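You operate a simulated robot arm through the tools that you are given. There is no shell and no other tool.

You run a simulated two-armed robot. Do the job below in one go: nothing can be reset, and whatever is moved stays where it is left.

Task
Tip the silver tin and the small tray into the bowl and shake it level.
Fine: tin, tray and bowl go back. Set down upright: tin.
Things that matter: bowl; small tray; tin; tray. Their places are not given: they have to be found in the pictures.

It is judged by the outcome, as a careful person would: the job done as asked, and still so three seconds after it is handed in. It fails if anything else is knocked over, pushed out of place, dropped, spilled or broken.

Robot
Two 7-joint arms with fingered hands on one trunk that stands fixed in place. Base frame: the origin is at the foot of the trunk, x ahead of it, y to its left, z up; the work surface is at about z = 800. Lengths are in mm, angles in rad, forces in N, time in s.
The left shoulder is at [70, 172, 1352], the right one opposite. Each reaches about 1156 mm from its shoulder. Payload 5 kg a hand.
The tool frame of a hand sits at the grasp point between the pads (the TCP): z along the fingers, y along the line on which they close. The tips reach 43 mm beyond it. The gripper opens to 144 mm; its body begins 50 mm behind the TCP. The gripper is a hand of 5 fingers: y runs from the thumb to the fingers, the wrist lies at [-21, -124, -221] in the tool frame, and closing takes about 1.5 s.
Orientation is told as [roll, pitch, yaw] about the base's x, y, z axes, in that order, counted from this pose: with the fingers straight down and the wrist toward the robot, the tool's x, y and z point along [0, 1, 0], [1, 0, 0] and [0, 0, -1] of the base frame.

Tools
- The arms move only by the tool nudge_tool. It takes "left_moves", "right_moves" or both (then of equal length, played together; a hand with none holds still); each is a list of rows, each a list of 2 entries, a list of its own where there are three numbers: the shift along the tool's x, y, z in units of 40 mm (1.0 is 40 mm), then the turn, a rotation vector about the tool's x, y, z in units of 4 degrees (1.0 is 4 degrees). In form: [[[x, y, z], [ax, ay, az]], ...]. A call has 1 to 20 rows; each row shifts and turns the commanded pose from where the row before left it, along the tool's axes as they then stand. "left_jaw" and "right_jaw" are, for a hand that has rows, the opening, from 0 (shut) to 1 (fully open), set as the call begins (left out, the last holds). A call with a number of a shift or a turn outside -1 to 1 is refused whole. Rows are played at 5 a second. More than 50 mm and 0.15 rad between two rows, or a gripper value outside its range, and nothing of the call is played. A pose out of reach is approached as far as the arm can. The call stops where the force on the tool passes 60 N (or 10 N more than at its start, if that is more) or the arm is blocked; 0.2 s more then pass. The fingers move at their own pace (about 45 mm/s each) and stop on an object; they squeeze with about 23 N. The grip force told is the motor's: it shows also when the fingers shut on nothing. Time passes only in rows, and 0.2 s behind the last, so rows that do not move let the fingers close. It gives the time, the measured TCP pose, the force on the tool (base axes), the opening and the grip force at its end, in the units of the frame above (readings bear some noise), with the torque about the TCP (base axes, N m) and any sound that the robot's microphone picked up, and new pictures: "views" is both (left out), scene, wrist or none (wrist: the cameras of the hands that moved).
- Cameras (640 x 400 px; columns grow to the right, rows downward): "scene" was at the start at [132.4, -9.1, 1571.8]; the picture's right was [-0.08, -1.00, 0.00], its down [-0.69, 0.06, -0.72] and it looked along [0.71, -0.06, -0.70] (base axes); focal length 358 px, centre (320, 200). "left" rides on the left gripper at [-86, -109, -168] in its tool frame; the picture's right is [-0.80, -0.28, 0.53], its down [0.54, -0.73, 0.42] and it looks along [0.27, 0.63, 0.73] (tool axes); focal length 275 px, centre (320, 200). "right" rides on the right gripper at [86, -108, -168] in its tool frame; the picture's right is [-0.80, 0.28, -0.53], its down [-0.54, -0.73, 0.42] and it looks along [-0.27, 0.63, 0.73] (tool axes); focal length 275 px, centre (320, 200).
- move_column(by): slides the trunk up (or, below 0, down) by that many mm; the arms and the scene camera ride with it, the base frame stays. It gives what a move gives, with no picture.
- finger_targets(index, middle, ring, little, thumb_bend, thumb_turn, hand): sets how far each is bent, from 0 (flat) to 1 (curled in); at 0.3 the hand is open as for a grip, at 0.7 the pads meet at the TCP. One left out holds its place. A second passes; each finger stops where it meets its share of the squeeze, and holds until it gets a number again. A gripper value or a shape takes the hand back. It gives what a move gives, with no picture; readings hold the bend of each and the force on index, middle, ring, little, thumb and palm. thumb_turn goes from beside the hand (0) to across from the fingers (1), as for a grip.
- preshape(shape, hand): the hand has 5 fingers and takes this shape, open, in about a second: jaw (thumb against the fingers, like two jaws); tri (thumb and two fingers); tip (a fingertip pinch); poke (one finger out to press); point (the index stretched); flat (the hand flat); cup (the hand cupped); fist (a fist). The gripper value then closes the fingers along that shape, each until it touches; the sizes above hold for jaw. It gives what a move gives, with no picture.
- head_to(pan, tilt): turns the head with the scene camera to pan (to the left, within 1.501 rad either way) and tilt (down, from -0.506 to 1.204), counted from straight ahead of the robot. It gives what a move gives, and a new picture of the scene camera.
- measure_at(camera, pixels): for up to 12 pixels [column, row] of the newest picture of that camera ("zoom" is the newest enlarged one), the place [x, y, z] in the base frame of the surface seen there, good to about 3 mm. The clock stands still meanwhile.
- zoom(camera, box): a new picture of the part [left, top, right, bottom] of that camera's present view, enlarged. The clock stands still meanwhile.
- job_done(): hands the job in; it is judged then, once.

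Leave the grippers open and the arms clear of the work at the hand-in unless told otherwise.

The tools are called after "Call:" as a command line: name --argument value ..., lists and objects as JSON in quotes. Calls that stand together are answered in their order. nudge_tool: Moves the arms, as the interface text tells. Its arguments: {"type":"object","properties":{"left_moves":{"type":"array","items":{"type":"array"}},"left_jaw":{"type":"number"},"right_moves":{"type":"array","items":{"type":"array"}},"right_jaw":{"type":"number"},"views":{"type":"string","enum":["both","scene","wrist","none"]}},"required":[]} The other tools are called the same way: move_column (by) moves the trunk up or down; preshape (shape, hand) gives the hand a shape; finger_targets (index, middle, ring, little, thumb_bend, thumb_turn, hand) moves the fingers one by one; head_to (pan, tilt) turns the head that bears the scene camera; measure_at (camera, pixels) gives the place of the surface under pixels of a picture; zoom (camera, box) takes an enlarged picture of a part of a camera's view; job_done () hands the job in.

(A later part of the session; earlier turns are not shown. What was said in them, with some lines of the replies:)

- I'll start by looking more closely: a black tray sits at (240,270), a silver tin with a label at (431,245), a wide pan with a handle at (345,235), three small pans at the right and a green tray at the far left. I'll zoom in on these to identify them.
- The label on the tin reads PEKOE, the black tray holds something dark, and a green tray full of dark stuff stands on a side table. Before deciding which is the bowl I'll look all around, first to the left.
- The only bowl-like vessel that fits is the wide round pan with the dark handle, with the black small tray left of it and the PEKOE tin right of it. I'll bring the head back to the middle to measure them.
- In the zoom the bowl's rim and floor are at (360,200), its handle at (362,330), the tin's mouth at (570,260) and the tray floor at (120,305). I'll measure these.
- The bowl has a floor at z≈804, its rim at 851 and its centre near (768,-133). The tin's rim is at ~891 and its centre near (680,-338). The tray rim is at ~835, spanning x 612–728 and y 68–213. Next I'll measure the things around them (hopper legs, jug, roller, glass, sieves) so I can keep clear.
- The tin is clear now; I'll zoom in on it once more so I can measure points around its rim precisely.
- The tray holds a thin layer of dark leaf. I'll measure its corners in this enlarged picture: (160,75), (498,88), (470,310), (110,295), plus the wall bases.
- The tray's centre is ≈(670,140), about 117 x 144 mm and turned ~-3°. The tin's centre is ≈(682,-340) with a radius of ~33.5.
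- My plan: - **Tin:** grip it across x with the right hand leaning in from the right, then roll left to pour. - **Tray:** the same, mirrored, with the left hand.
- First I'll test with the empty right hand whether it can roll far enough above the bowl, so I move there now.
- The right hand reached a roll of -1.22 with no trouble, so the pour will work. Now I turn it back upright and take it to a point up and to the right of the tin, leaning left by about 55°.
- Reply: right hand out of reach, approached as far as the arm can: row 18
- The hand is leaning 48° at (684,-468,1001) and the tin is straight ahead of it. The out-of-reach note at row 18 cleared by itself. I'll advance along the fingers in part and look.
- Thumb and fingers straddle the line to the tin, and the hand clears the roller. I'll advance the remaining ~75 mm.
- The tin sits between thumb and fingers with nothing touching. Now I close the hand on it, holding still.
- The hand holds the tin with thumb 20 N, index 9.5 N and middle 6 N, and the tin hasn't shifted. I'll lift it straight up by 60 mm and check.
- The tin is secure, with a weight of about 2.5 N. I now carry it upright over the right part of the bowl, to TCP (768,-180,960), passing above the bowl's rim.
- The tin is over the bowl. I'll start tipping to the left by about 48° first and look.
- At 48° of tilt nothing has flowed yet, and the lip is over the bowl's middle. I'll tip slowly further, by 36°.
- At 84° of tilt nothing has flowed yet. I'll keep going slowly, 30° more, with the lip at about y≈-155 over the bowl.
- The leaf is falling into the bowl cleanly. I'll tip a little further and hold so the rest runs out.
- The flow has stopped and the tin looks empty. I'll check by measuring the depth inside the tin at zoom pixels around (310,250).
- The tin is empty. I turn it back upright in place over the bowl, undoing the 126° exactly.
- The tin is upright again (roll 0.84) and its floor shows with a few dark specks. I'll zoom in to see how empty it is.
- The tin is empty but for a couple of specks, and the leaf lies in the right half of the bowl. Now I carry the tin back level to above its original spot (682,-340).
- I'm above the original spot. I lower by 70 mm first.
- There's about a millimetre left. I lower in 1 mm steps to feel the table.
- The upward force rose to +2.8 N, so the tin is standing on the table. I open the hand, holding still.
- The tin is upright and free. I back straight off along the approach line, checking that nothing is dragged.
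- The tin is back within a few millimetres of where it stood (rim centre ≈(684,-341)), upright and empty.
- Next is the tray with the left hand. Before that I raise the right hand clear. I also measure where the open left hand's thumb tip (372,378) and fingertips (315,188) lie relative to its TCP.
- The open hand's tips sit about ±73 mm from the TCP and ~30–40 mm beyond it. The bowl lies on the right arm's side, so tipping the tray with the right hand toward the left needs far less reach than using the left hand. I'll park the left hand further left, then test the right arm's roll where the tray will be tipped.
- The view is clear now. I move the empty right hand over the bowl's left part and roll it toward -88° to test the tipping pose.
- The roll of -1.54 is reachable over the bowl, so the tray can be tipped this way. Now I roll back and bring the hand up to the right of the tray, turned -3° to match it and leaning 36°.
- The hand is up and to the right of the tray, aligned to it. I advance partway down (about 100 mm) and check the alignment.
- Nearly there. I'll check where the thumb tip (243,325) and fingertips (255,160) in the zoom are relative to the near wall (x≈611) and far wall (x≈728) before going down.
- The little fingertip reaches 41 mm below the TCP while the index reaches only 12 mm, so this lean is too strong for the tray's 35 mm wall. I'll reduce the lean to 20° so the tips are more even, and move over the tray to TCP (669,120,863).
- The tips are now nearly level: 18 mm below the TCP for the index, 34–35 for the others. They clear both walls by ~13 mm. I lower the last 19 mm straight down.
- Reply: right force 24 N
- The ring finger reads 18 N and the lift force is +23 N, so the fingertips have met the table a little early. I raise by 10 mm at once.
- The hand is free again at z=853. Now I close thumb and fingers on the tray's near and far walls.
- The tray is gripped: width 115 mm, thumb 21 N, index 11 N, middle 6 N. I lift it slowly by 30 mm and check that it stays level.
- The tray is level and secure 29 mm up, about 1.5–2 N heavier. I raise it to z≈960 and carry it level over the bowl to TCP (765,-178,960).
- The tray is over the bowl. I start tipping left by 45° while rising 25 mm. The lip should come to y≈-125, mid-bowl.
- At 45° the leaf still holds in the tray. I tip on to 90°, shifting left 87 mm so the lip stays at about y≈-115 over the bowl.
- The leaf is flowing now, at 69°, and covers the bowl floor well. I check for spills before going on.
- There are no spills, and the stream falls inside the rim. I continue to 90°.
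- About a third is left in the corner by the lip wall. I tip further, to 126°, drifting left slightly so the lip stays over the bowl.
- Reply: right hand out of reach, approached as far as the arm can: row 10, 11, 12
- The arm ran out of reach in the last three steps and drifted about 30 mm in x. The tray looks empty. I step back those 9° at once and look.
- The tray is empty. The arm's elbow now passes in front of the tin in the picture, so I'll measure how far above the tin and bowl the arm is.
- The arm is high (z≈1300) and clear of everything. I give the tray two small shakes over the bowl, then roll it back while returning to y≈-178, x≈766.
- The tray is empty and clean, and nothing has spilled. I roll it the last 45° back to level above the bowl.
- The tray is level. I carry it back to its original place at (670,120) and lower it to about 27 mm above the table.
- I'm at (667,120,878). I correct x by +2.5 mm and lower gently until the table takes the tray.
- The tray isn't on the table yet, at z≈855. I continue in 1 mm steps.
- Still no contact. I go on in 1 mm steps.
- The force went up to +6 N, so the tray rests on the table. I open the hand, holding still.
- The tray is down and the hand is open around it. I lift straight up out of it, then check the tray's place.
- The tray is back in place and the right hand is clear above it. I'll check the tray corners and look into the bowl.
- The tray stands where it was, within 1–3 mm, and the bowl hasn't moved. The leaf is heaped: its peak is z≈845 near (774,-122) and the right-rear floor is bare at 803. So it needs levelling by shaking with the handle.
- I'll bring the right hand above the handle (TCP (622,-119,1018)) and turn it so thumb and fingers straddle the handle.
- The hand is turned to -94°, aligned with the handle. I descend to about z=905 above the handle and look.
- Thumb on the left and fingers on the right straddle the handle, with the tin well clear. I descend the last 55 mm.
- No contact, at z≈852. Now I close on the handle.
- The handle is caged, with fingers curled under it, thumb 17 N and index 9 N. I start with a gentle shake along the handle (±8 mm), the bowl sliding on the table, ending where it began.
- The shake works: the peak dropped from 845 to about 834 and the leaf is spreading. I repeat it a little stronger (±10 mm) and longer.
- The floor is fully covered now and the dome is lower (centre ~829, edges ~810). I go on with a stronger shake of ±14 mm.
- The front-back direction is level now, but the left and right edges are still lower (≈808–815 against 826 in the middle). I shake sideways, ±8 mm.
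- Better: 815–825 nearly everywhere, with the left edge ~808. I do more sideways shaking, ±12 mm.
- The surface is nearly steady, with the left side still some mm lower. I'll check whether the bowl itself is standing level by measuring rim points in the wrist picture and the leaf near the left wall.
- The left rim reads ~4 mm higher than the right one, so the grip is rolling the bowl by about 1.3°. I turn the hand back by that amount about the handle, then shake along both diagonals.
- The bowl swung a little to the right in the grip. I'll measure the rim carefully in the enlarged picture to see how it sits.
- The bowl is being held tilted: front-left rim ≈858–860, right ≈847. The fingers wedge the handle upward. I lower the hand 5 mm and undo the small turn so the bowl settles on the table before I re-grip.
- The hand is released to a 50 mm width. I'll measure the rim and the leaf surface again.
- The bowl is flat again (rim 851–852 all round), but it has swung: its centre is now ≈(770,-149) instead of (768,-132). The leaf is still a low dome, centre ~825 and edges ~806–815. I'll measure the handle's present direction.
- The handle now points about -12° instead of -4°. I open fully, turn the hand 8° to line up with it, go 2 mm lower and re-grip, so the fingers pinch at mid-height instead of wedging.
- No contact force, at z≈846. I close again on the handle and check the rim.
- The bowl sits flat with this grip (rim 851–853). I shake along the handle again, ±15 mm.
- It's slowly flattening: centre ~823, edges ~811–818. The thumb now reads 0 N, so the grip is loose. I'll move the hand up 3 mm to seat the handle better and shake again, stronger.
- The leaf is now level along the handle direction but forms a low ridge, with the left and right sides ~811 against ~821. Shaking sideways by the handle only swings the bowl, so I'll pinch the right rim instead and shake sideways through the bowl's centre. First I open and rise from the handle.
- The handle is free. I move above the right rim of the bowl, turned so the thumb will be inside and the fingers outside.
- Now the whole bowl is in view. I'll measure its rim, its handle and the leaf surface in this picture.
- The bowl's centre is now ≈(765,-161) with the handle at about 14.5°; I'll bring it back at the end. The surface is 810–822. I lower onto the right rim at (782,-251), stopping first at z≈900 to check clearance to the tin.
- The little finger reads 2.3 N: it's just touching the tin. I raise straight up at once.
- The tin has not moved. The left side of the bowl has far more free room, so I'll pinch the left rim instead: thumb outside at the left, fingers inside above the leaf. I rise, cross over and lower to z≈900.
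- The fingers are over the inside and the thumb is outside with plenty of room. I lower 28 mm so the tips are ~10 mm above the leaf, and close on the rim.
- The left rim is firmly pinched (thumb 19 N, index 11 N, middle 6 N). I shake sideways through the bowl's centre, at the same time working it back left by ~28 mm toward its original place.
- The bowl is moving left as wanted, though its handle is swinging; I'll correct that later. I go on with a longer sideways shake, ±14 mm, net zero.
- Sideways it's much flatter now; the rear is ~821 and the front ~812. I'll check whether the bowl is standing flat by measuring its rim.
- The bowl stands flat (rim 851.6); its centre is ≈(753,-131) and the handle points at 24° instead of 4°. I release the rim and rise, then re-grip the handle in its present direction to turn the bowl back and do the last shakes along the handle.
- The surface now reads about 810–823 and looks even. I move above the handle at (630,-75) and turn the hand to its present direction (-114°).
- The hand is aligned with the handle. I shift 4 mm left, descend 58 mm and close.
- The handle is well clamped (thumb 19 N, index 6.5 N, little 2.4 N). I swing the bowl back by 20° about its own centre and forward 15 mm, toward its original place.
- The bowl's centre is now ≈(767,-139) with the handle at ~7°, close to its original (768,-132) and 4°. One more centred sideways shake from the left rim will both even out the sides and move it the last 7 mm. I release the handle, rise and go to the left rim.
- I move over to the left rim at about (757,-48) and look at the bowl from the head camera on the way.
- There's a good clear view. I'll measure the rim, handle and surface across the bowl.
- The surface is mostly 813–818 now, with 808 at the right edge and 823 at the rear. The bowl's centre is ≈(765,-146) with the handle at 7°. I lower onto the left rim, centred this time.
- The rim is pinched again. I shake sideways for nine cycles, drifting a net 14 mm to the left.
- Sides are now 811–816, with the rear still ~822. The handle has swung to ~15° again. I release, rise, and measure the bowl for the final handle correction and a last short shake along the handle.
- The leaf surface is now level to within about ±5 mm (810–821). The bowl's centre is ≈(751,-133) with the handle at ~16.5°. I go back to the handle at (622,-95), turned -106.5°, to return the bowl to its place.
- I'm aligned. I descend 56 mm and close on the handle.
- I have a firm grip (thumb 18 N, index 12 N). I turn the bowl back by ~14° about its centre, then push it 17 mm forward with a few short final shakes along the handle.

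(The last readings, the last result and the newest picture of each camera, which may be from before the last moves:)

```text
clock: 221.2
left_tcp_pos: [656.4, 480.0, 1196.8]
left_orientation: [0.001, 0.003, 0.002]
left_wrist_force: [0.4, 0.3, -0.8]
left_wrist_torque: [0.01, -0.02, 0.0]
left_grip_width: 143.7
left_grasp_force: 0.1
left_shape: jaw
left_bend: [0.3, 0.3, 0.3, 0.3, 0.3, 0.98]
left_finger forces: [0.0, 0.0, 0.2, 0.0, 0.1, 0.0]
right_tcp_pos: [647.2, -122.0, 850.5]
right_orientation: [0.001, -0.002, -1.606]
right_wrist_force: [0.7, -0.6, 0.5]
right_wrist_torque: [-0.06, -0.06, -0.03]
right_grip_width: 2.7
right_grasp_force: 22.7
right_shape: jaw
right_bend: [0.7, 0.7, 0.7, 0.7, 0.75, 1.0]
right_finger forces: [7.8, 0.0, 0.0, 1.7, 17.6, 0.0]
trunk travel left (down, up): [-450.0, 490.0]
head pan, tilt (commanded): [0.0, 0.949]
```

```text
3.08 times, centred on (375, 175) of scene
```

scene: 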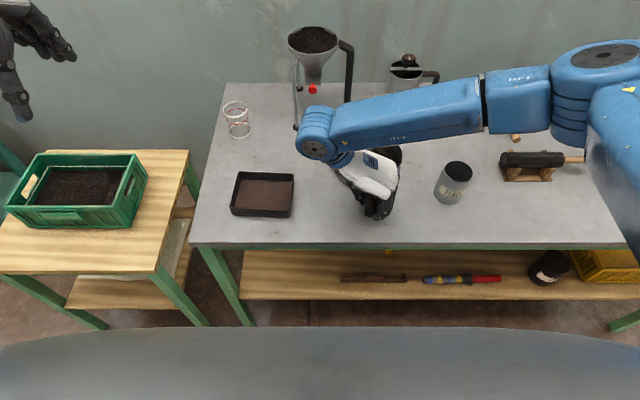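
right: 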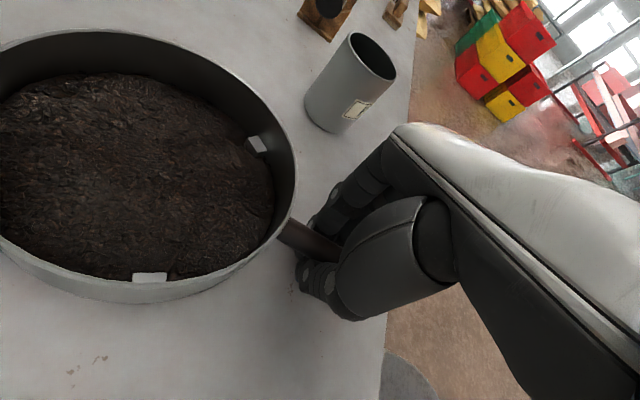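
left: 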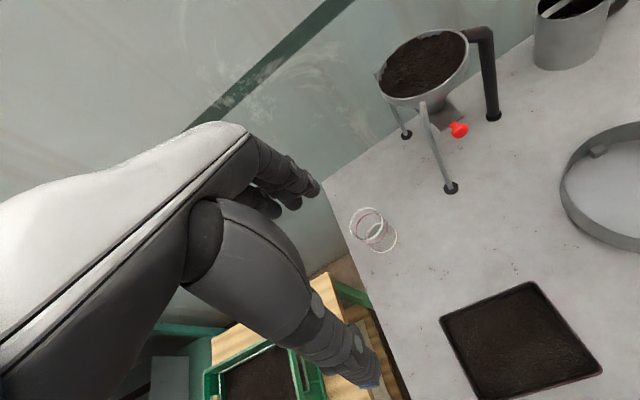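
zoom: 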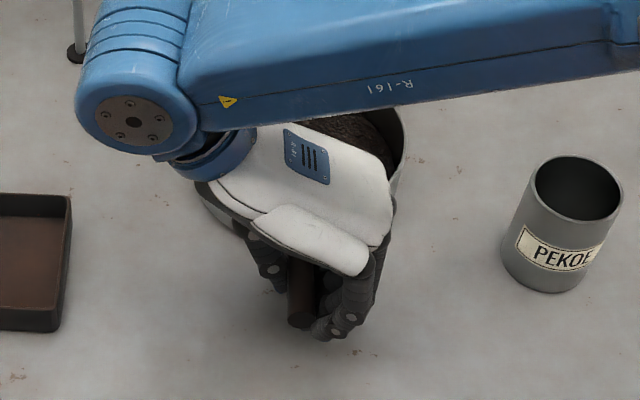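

I added a bit too much forward (TCP x=647). I'll measure the rim to see where the bowl is.

Call:
zoom --camera "right" --box '[0, 20, 330, 330]'

Call:
measure_at --camera "zoom" --pixels '[[26, 150], [45, 215], [100, 285], [180, 325], [250, 337], [370, 325], [440, 285], [480, 240], [487, 190], [460, 130], [400, 75], [60, 70]]'

Call:
measure_at --camera "zoom" --pixels '[[90, 150], [95, 230], [150, 285], [240, 310], [330, 315], [420, 265], [440, 210], [410, 150], [340, 105], [220, 85], [260, 200], [170, 190]]'

```text
1.29 times, centred on (165, 175) of right
```

zoom: 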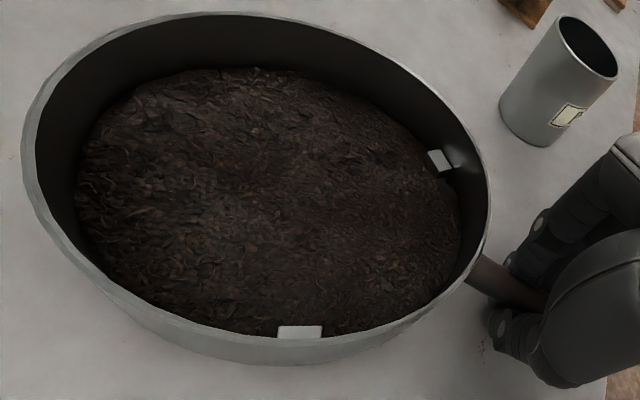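

```text
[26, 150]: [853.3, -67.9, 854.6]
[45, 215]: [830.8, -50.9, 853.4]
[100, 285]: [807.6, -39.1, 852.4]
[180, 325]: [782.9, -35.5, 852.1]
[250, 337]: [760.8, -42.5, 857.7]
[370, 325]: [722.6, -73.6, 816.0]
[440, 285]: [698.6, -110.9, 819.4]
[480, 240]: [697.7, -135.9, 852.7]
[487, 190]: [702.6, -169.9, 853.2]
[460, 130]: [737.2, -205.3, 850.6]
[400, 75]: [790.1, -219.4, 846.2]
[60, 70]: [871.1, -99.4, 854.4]
```

```text
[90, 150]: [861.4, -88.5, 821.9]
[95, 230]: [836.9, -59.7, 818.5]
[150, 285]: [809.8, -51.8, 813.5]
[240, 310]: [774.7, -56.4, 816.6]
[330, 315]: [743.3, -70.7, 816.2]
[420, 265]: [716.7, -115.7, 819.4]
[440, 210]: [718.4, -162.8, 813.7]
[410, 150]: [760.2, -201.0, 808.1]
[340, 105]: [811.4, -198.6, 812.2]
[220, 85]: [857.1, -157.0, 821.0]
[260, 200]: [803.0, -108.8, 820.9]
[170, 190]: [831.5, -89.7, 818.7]
```

The bowl's centre is at ≈(786,-128) with the handle at ~2.5°. I pull it back 18 mm along the handle with three last small shakes.

Call:
nudge_tool --right_moves '[[[-0.35, 0, 0], [0, 0, 0]], [[0.2, 0, 0], [0, 0, 0]], [[-0.35, 0, 0], [0, 0, 0]], [[0.2, 0, 0], [0, 0, 0]], [[-0.35, 0, 0], [0, 0, 0]], [[0.2, 0, 0], [0, 0, 0]], [[0, 0, 0], [0, 0, 0]]]' --views "none"

Call:
nudge_tool --right_moves '[[[0, 0, 0], [0, 0, 0]], [[0, 0, 0], [0, 0, 0]], [[0, 0, 0], [0, 0, 0]], [[0, 0, 0], [0, 0, 0]], [[0, 0, 0], [0, 0, 0]], [[0, 0, 0], [0, 0, 0]], [[0, 0, 0], [0, 0, 0]], [[0, 0, 0], [0, 0, 0]], [[0, 0, -0.5], [0, 0, 0]], [[0, 0, -0.9], [0, 0, 0]], [[0, 0, -0.9], [0, 0, 0]], [[0, 0, -0.9], [0, 0, 0]], [[0, 0, -0.9], [0, 0, 0]], [[0, 0, -0.9], [0, 0, 0]], [[0, 0, -0.9], [0, 0, 0]]]' --right_jaw 1 --views "scene"

```text
clock: 222.8
left_tcp_pos: [656.6, 479.9, 1196.9]
left_orientation: [-0.002, 0.003, 0.003]
left_wrist_force: [0.4, 0.3, -0.2]
left_wrist_torque: [0.04, 0.01, -0.01]
left_grip_width: 143.7
left_grasp_force: 0.1
left_shape: jaw
left_bend: [0.3, 0.3, 0.3, 0.3, 0.3, 0.98]
left_finger forces: [0.0, 0.0, 0.0, 0.0, 0.0, 0.0]
right_tcp_pos: [628.2, -121.9, 851.2]
right_orientation: [0.0, -0.002, -1.607]
right_wrist_force: [-0.7, -0.3, -0.4]
right_wrist_torque: [-0.05, -0.03, -0.01]
right_grip_width: 3.0
right_grasp_force: 23.2
right_shape: jaw
right_bend: [0.7, 0.7, 0.7, 0.7, 0.75, 1.0]
right_finger forces: [7.8, 0.0, 0.0, 1.6, 17.5, 0.0]
trunk travel left (down, up): [-450.0, 490.0]
head pan, tilt (commanded): [0.0, 0.949]
```

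```text
clock: 225.9
left_tcp_pos: [655.4, 480.8, 1197.7]
left_orientation: [0.001, -0.001, 0.001]
left_wrist_force: [-0.8, 0.1, 0.3]
left_wrist_torque: [-0.02, -0.04, 0.0]
left_grip_width: 143.9
left_grasp_force: 0.1
left_shape: jaw
left_bend: [0.3, 0.3, 0.3, 0.3, 0.3, 0.98]
left_finger forces: [0.0, 0.0, 0.0, 0.1, 0.0, 0.0]
right_tcp_pos: [627.3, -121.1, 1085.7]
right_orientation: [0.0, -0.004, -1.604]
right_wrist_force: [0.3, -0.4, -0.7]
right_wrist_torque: [0.01, -0.03, 0.01]
right_grip_width: 143.7
right_grasp_force: 0.0
right_shape: jaw
right_bend: [0.3, 0.3, 0.3, 0.3, 0.3, 0.98]
right_finger forces: [0.1, 0.1, 0.0, 0.1, 0.1, 0.1]
trunk travel left (down, up): [-450.0, 490.0]
head pan, tilt (commanded): [0.0, 0.949]
```

scene: 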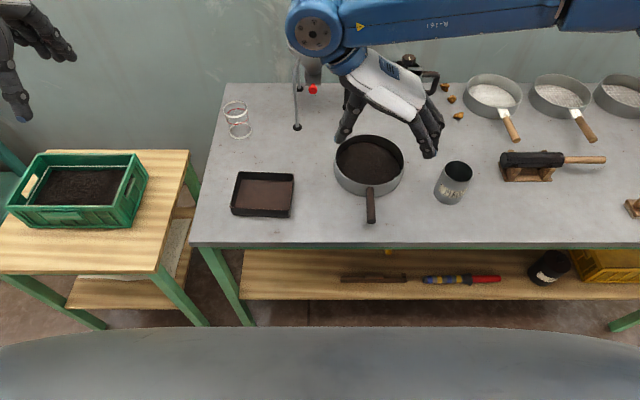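

The hand is clear of the bowl. I retract it up and to the right and turn it back toward its starting pose so I can inspect everything.

Call:
nudge_tool --right_moves '[[[0.24, 0.835, -0.4], [0, 0, 0]], [[0.24, 0.835, -0.4], [0, 0, 0]], [[0.24, 0.835, -0.4], [0, 0, 0]], [[0.24, 0.835, -0.4], [0, 0, 0]], [[0.24, 0.835, -0.4], [0, 0, 0]], [[0.24, 0.835, -0.4], [0, 0, 0]], [[0.24, 0.835, -0.4], [0, 0, 0]], [[0, 0, 0], [0, 0, -1]], [[0, 0, 0], [0, 0, -1]], [[0, 0, 0], [0, 0, -1]], [[0, 0, 0], [0, 0, -1]], [[0, 0, 0], [0, 0, -1]], [[0, 0, 0], [0, 0, -1]], [[0, 0, 0], [0, 0, -1]], [[0, 0, 0], [0, 0, -1]], [[0, 0, 0], [0, 0, -1]], [[0, 0, 0], [0, 0, -1]], [[0, 0, 0], [0, 0, -1]], [[0, 0, 0], [0, 0, -1]]]' --views "none"

Call:
nudge_tool --right_moves '[[[0, 0, 0], [0, 0, -1]], [[0, 0, 0], [0, 0, -1]], [[0, 0, 0], [0, 0, -1]], [[0, 0, 0], [0, 0, -1]], [[0, 0, 0], [0, 0, -1]], [[0, 0, 0], [0, 0, -1]], [[0, 0, 0], [0, 0, -1]], [[0, 0, 0], [0, 0, -1]], [[0, 0, 0], [0, 0, -1]], [[0, 0, 0], [0, 0, -1]], [[0, 0, 0], [0, 0, -1]]]' --views "both"

Call:
zoom --camera "scene" --box '[290, 110, 460, 240]'

Call:
measure_at --camera "zoom" --pixels '[[305, 78], [200, 140], [412, 155], [235, 95], [380, 98], [225, 200], [301, 337], [302, 290], [290, 330], [313, 330], [302, 245], [390, 205]]'

Call:
measure_at --camera "zoom" --pixels '[[300, 105], [250, 120], [350, 120], [225, 150], [265, 150], [305, 150], [345, 150], [385, 160], [240, 185], [290, 185], [340, 185], [305, 215]]'

```text
clock: 229.9
left_tcp_pos: [656.4, 480.2, 1197.7]
left_orientation: [-0.001, -0.001, 0.001]
left_wrist_force: [-0.5, -0.2, 0.5]
left_wrist_torque: [-0.05, 0.04, -0.02]
left_grip_width: 143.9
left_grasp_force: 0.1
left_shape: jaw
left_bend: [0.3, 0.3, 0.3, 0.3, 0.3, 0.98]
left_finger forces: [0.0, 0.0, 0.1, 0.0, 0.0, 0.0]
right_tcp_pos: [687.3, -358.2, 1198.9]
right_orientation: [-0.003, -0.001, -0.767]
right_wrist_force: [-0.4, -0.3, 0.2]
right_wrist_torque: [0.03, -0.03, 0.05]
right_grip_width: 144.0
right_grasp_force: 0.1
right_shape: jaw
right_bend: [0.3, 0.3, 0.3, 0.3, 0.3, 0.98]
right_finger forces: [0.0, 0.0, 0.1, 0.0, 0.0, 0.0]
trunk travel left (down, up): [-450.0, 490.0]
head pan, tilt (commanded): [0.0, 0.949]
```

```text
clock: 232.3
left_tcp_pos: [655.1, 480.1, 1197.4]
left_orientation: [0.0, 0.001, 0.002]
left_wrist_force: [0.6, 0.3, 0.7]
left_wrist_torque: [0.0, -0.01, -0.01]
left_grip_width: 143.7
left_grasp_force: 0.1
left_shape: jaw
left_bend: [0.3, 0.3, 0.3, 0.3, 0.3, 0.98]
left_finger forces: [0.0, 0.0, 0.0, 0.0, 0.0, 0.0]
right_tcp_pos: [688.5, -357.4, 1198.4]
right_orientation: [-0.002, 0.0, -0.001]
right_wrist_force: [0.2, 0.4, 0.0]
right_wrist_torque: [0.02, 0.01, 0.02]
right_grip_width: 143.9
right_grasp_force: 0.1
right_shape: jaw
right_bend: [0.3, 0.3, 0.3, 0.3, 0.3, 0.98]
right_finger forces: [0.0, 0.0, 0.0, 0.1, 0.0, 0.0]
trunk travel left (down, up): [-450.0, 490.0]
head pan, tilt (commanded): [0.0, 0.949]
```

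scene: 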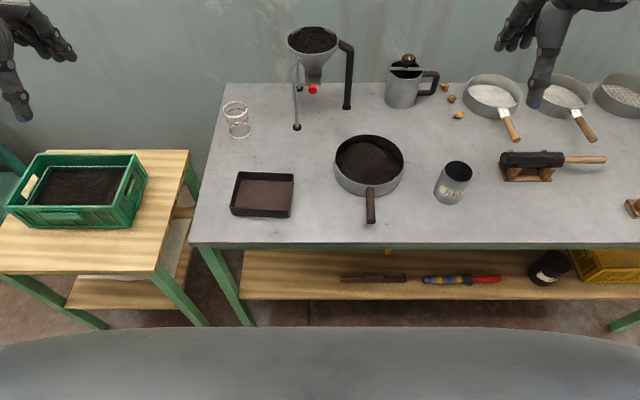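
right: 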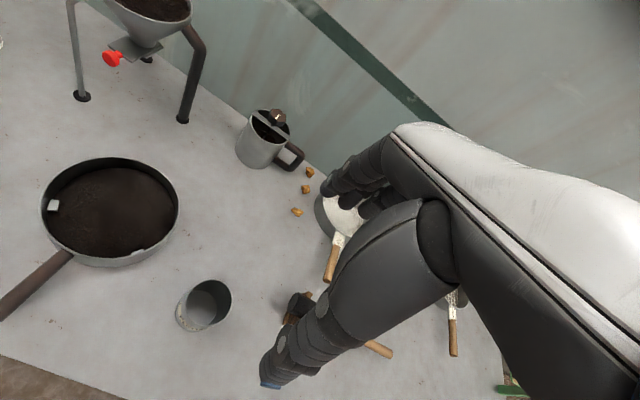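

```text
3.08 times, centred on (375, 175) of scene
```

zoom: 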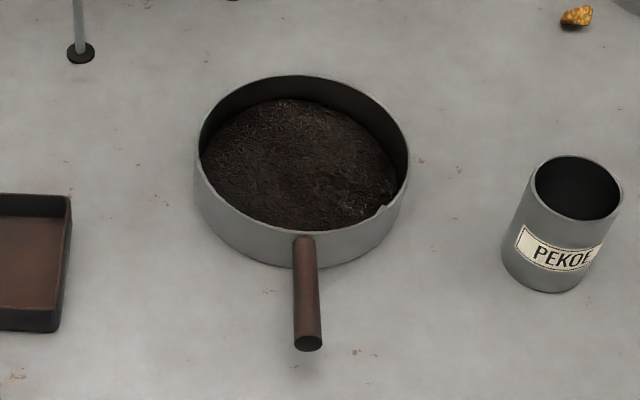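

```text
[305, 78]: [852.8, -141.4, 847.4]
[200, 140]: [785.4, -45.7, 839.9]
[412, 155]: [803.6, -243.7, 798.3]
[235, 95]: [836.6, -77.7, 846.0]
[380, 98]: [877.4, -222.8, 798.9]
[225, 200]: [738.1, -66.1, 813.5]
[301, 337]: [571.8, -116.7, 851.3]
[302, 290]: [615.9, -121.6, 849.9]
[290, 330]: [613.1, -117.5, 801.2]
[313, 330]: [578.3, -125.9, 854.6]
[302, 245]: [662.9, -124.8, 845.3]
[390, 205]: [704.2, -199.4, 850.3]
```

```text
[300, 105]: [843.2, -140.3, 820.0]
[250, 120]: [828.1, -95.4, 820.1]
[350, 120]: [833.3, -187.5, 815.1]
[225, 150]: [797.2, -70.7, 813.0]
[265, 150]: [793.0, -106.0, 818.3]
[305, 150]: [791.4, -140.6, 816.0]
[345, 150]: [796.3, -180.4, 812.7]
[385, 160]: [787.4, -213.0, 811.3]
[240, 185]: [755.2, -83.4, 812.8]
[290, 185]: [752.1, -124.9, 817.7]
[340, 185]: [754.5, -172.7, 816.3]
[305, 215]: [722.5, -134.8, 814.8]
```

The leaf surface now reads 811–820 all over, so it's level. I'll compare the bowl, tin and tray places with the start by taking the same zooms.

Call:
zoom --camera "scene" --box '[320, 120, 420, 230]'

Call:
measure_at --camera "zoom" --pixels '[[303, 51], [180, 125], [430, 160], [230, 70], [380, 75], [205, 180], [395, 205], [302, 360], [300, 300], [304, 250], [215, 200], [420, 120]]'

Call:
zoom --camera "scene" --box '[220, 160, 310, 225]'

Call:
measure_at --camera "zoom" --pixels '[[158, 74], [492, 86], [468, 309], [108, 293], [300, 250]]'

Call:
zoom --camera "scene" --box '[410, 140, 500, 220]'

```text
3.64 times, centred on (370, 175) of scene
```

zoom: 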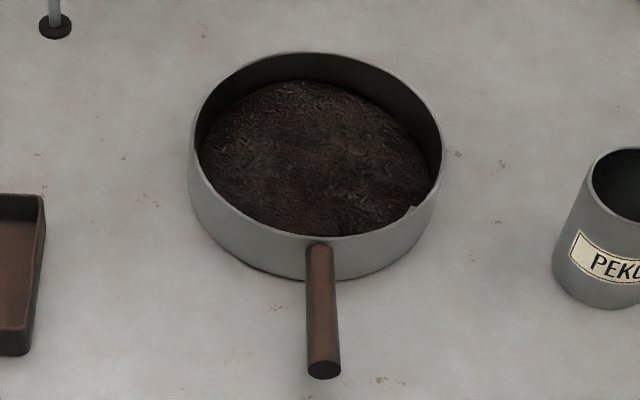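

```text
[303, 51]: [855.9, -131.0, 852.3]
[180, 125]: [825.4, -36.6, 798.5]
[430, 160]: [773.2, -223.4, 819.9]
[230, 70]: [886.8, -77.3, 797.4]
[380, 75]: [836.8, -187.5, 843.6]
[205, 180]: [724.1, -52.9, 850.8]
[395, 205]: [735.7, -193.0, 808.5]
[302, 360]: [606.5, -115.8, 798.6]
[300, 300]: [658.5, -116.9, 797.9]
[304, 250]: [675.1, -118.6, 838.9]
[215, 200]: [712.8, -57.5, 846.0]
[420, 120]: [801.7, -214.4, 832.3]
```

```text
6.15 times, centred on (265, 192) of scene
```

zoom: 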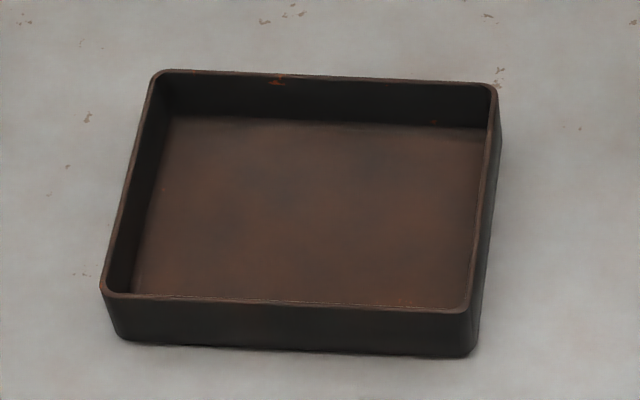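

```text
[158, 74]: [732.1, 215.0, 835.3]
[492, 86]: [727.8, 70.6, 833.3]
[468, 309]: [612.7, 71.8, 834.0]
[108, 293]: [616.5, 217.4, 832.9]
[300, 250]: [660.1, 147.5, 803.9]
```

```text
5.00 times, centred on (455, 180) of scene
```

zoom: 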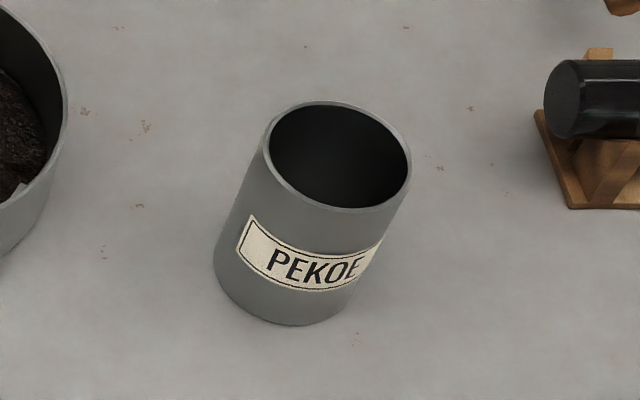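

Everything checks out:
- **Bowl:** back within about 5 mm and 1–2° of its start, standing flat.
- **Leaf:** level, at 811–820.
- **Tray:** empty and back within ~3 mm.
- **Tin:** empty, upright and back within ~2 mm.
- **Around them:** nothing spilled and nothing else moved.

Both hands are open and clear, so I hand in the job.

Call:
job_done

```text
The job is handed in.
```

The silver tin and the small tray have both been tipped into the bowl. The leaf is shaken level, with its surface between about 811 and 820 mm all over. The job is handed in, but no judgement has come back yet.

- **Bowl:** I took the wide round pan with the dark handle to be the bowl, as nothing else on the table fitted. It stands flat, within about 5 mm and 1–2° of where it started.
- **Tin:** it is empty, apart from perhaps a speck or two, and set down upright within about 2 mm of its place.
- **Small tray:** it is empty and back within about 3 mm.

I saw no spills, and nothing else has moved. During the shaking my little finger briefly touched the tin's rim with about 2 N. I checked afterwards and the tin had not shifted. Both hands were left open and clear of the work.
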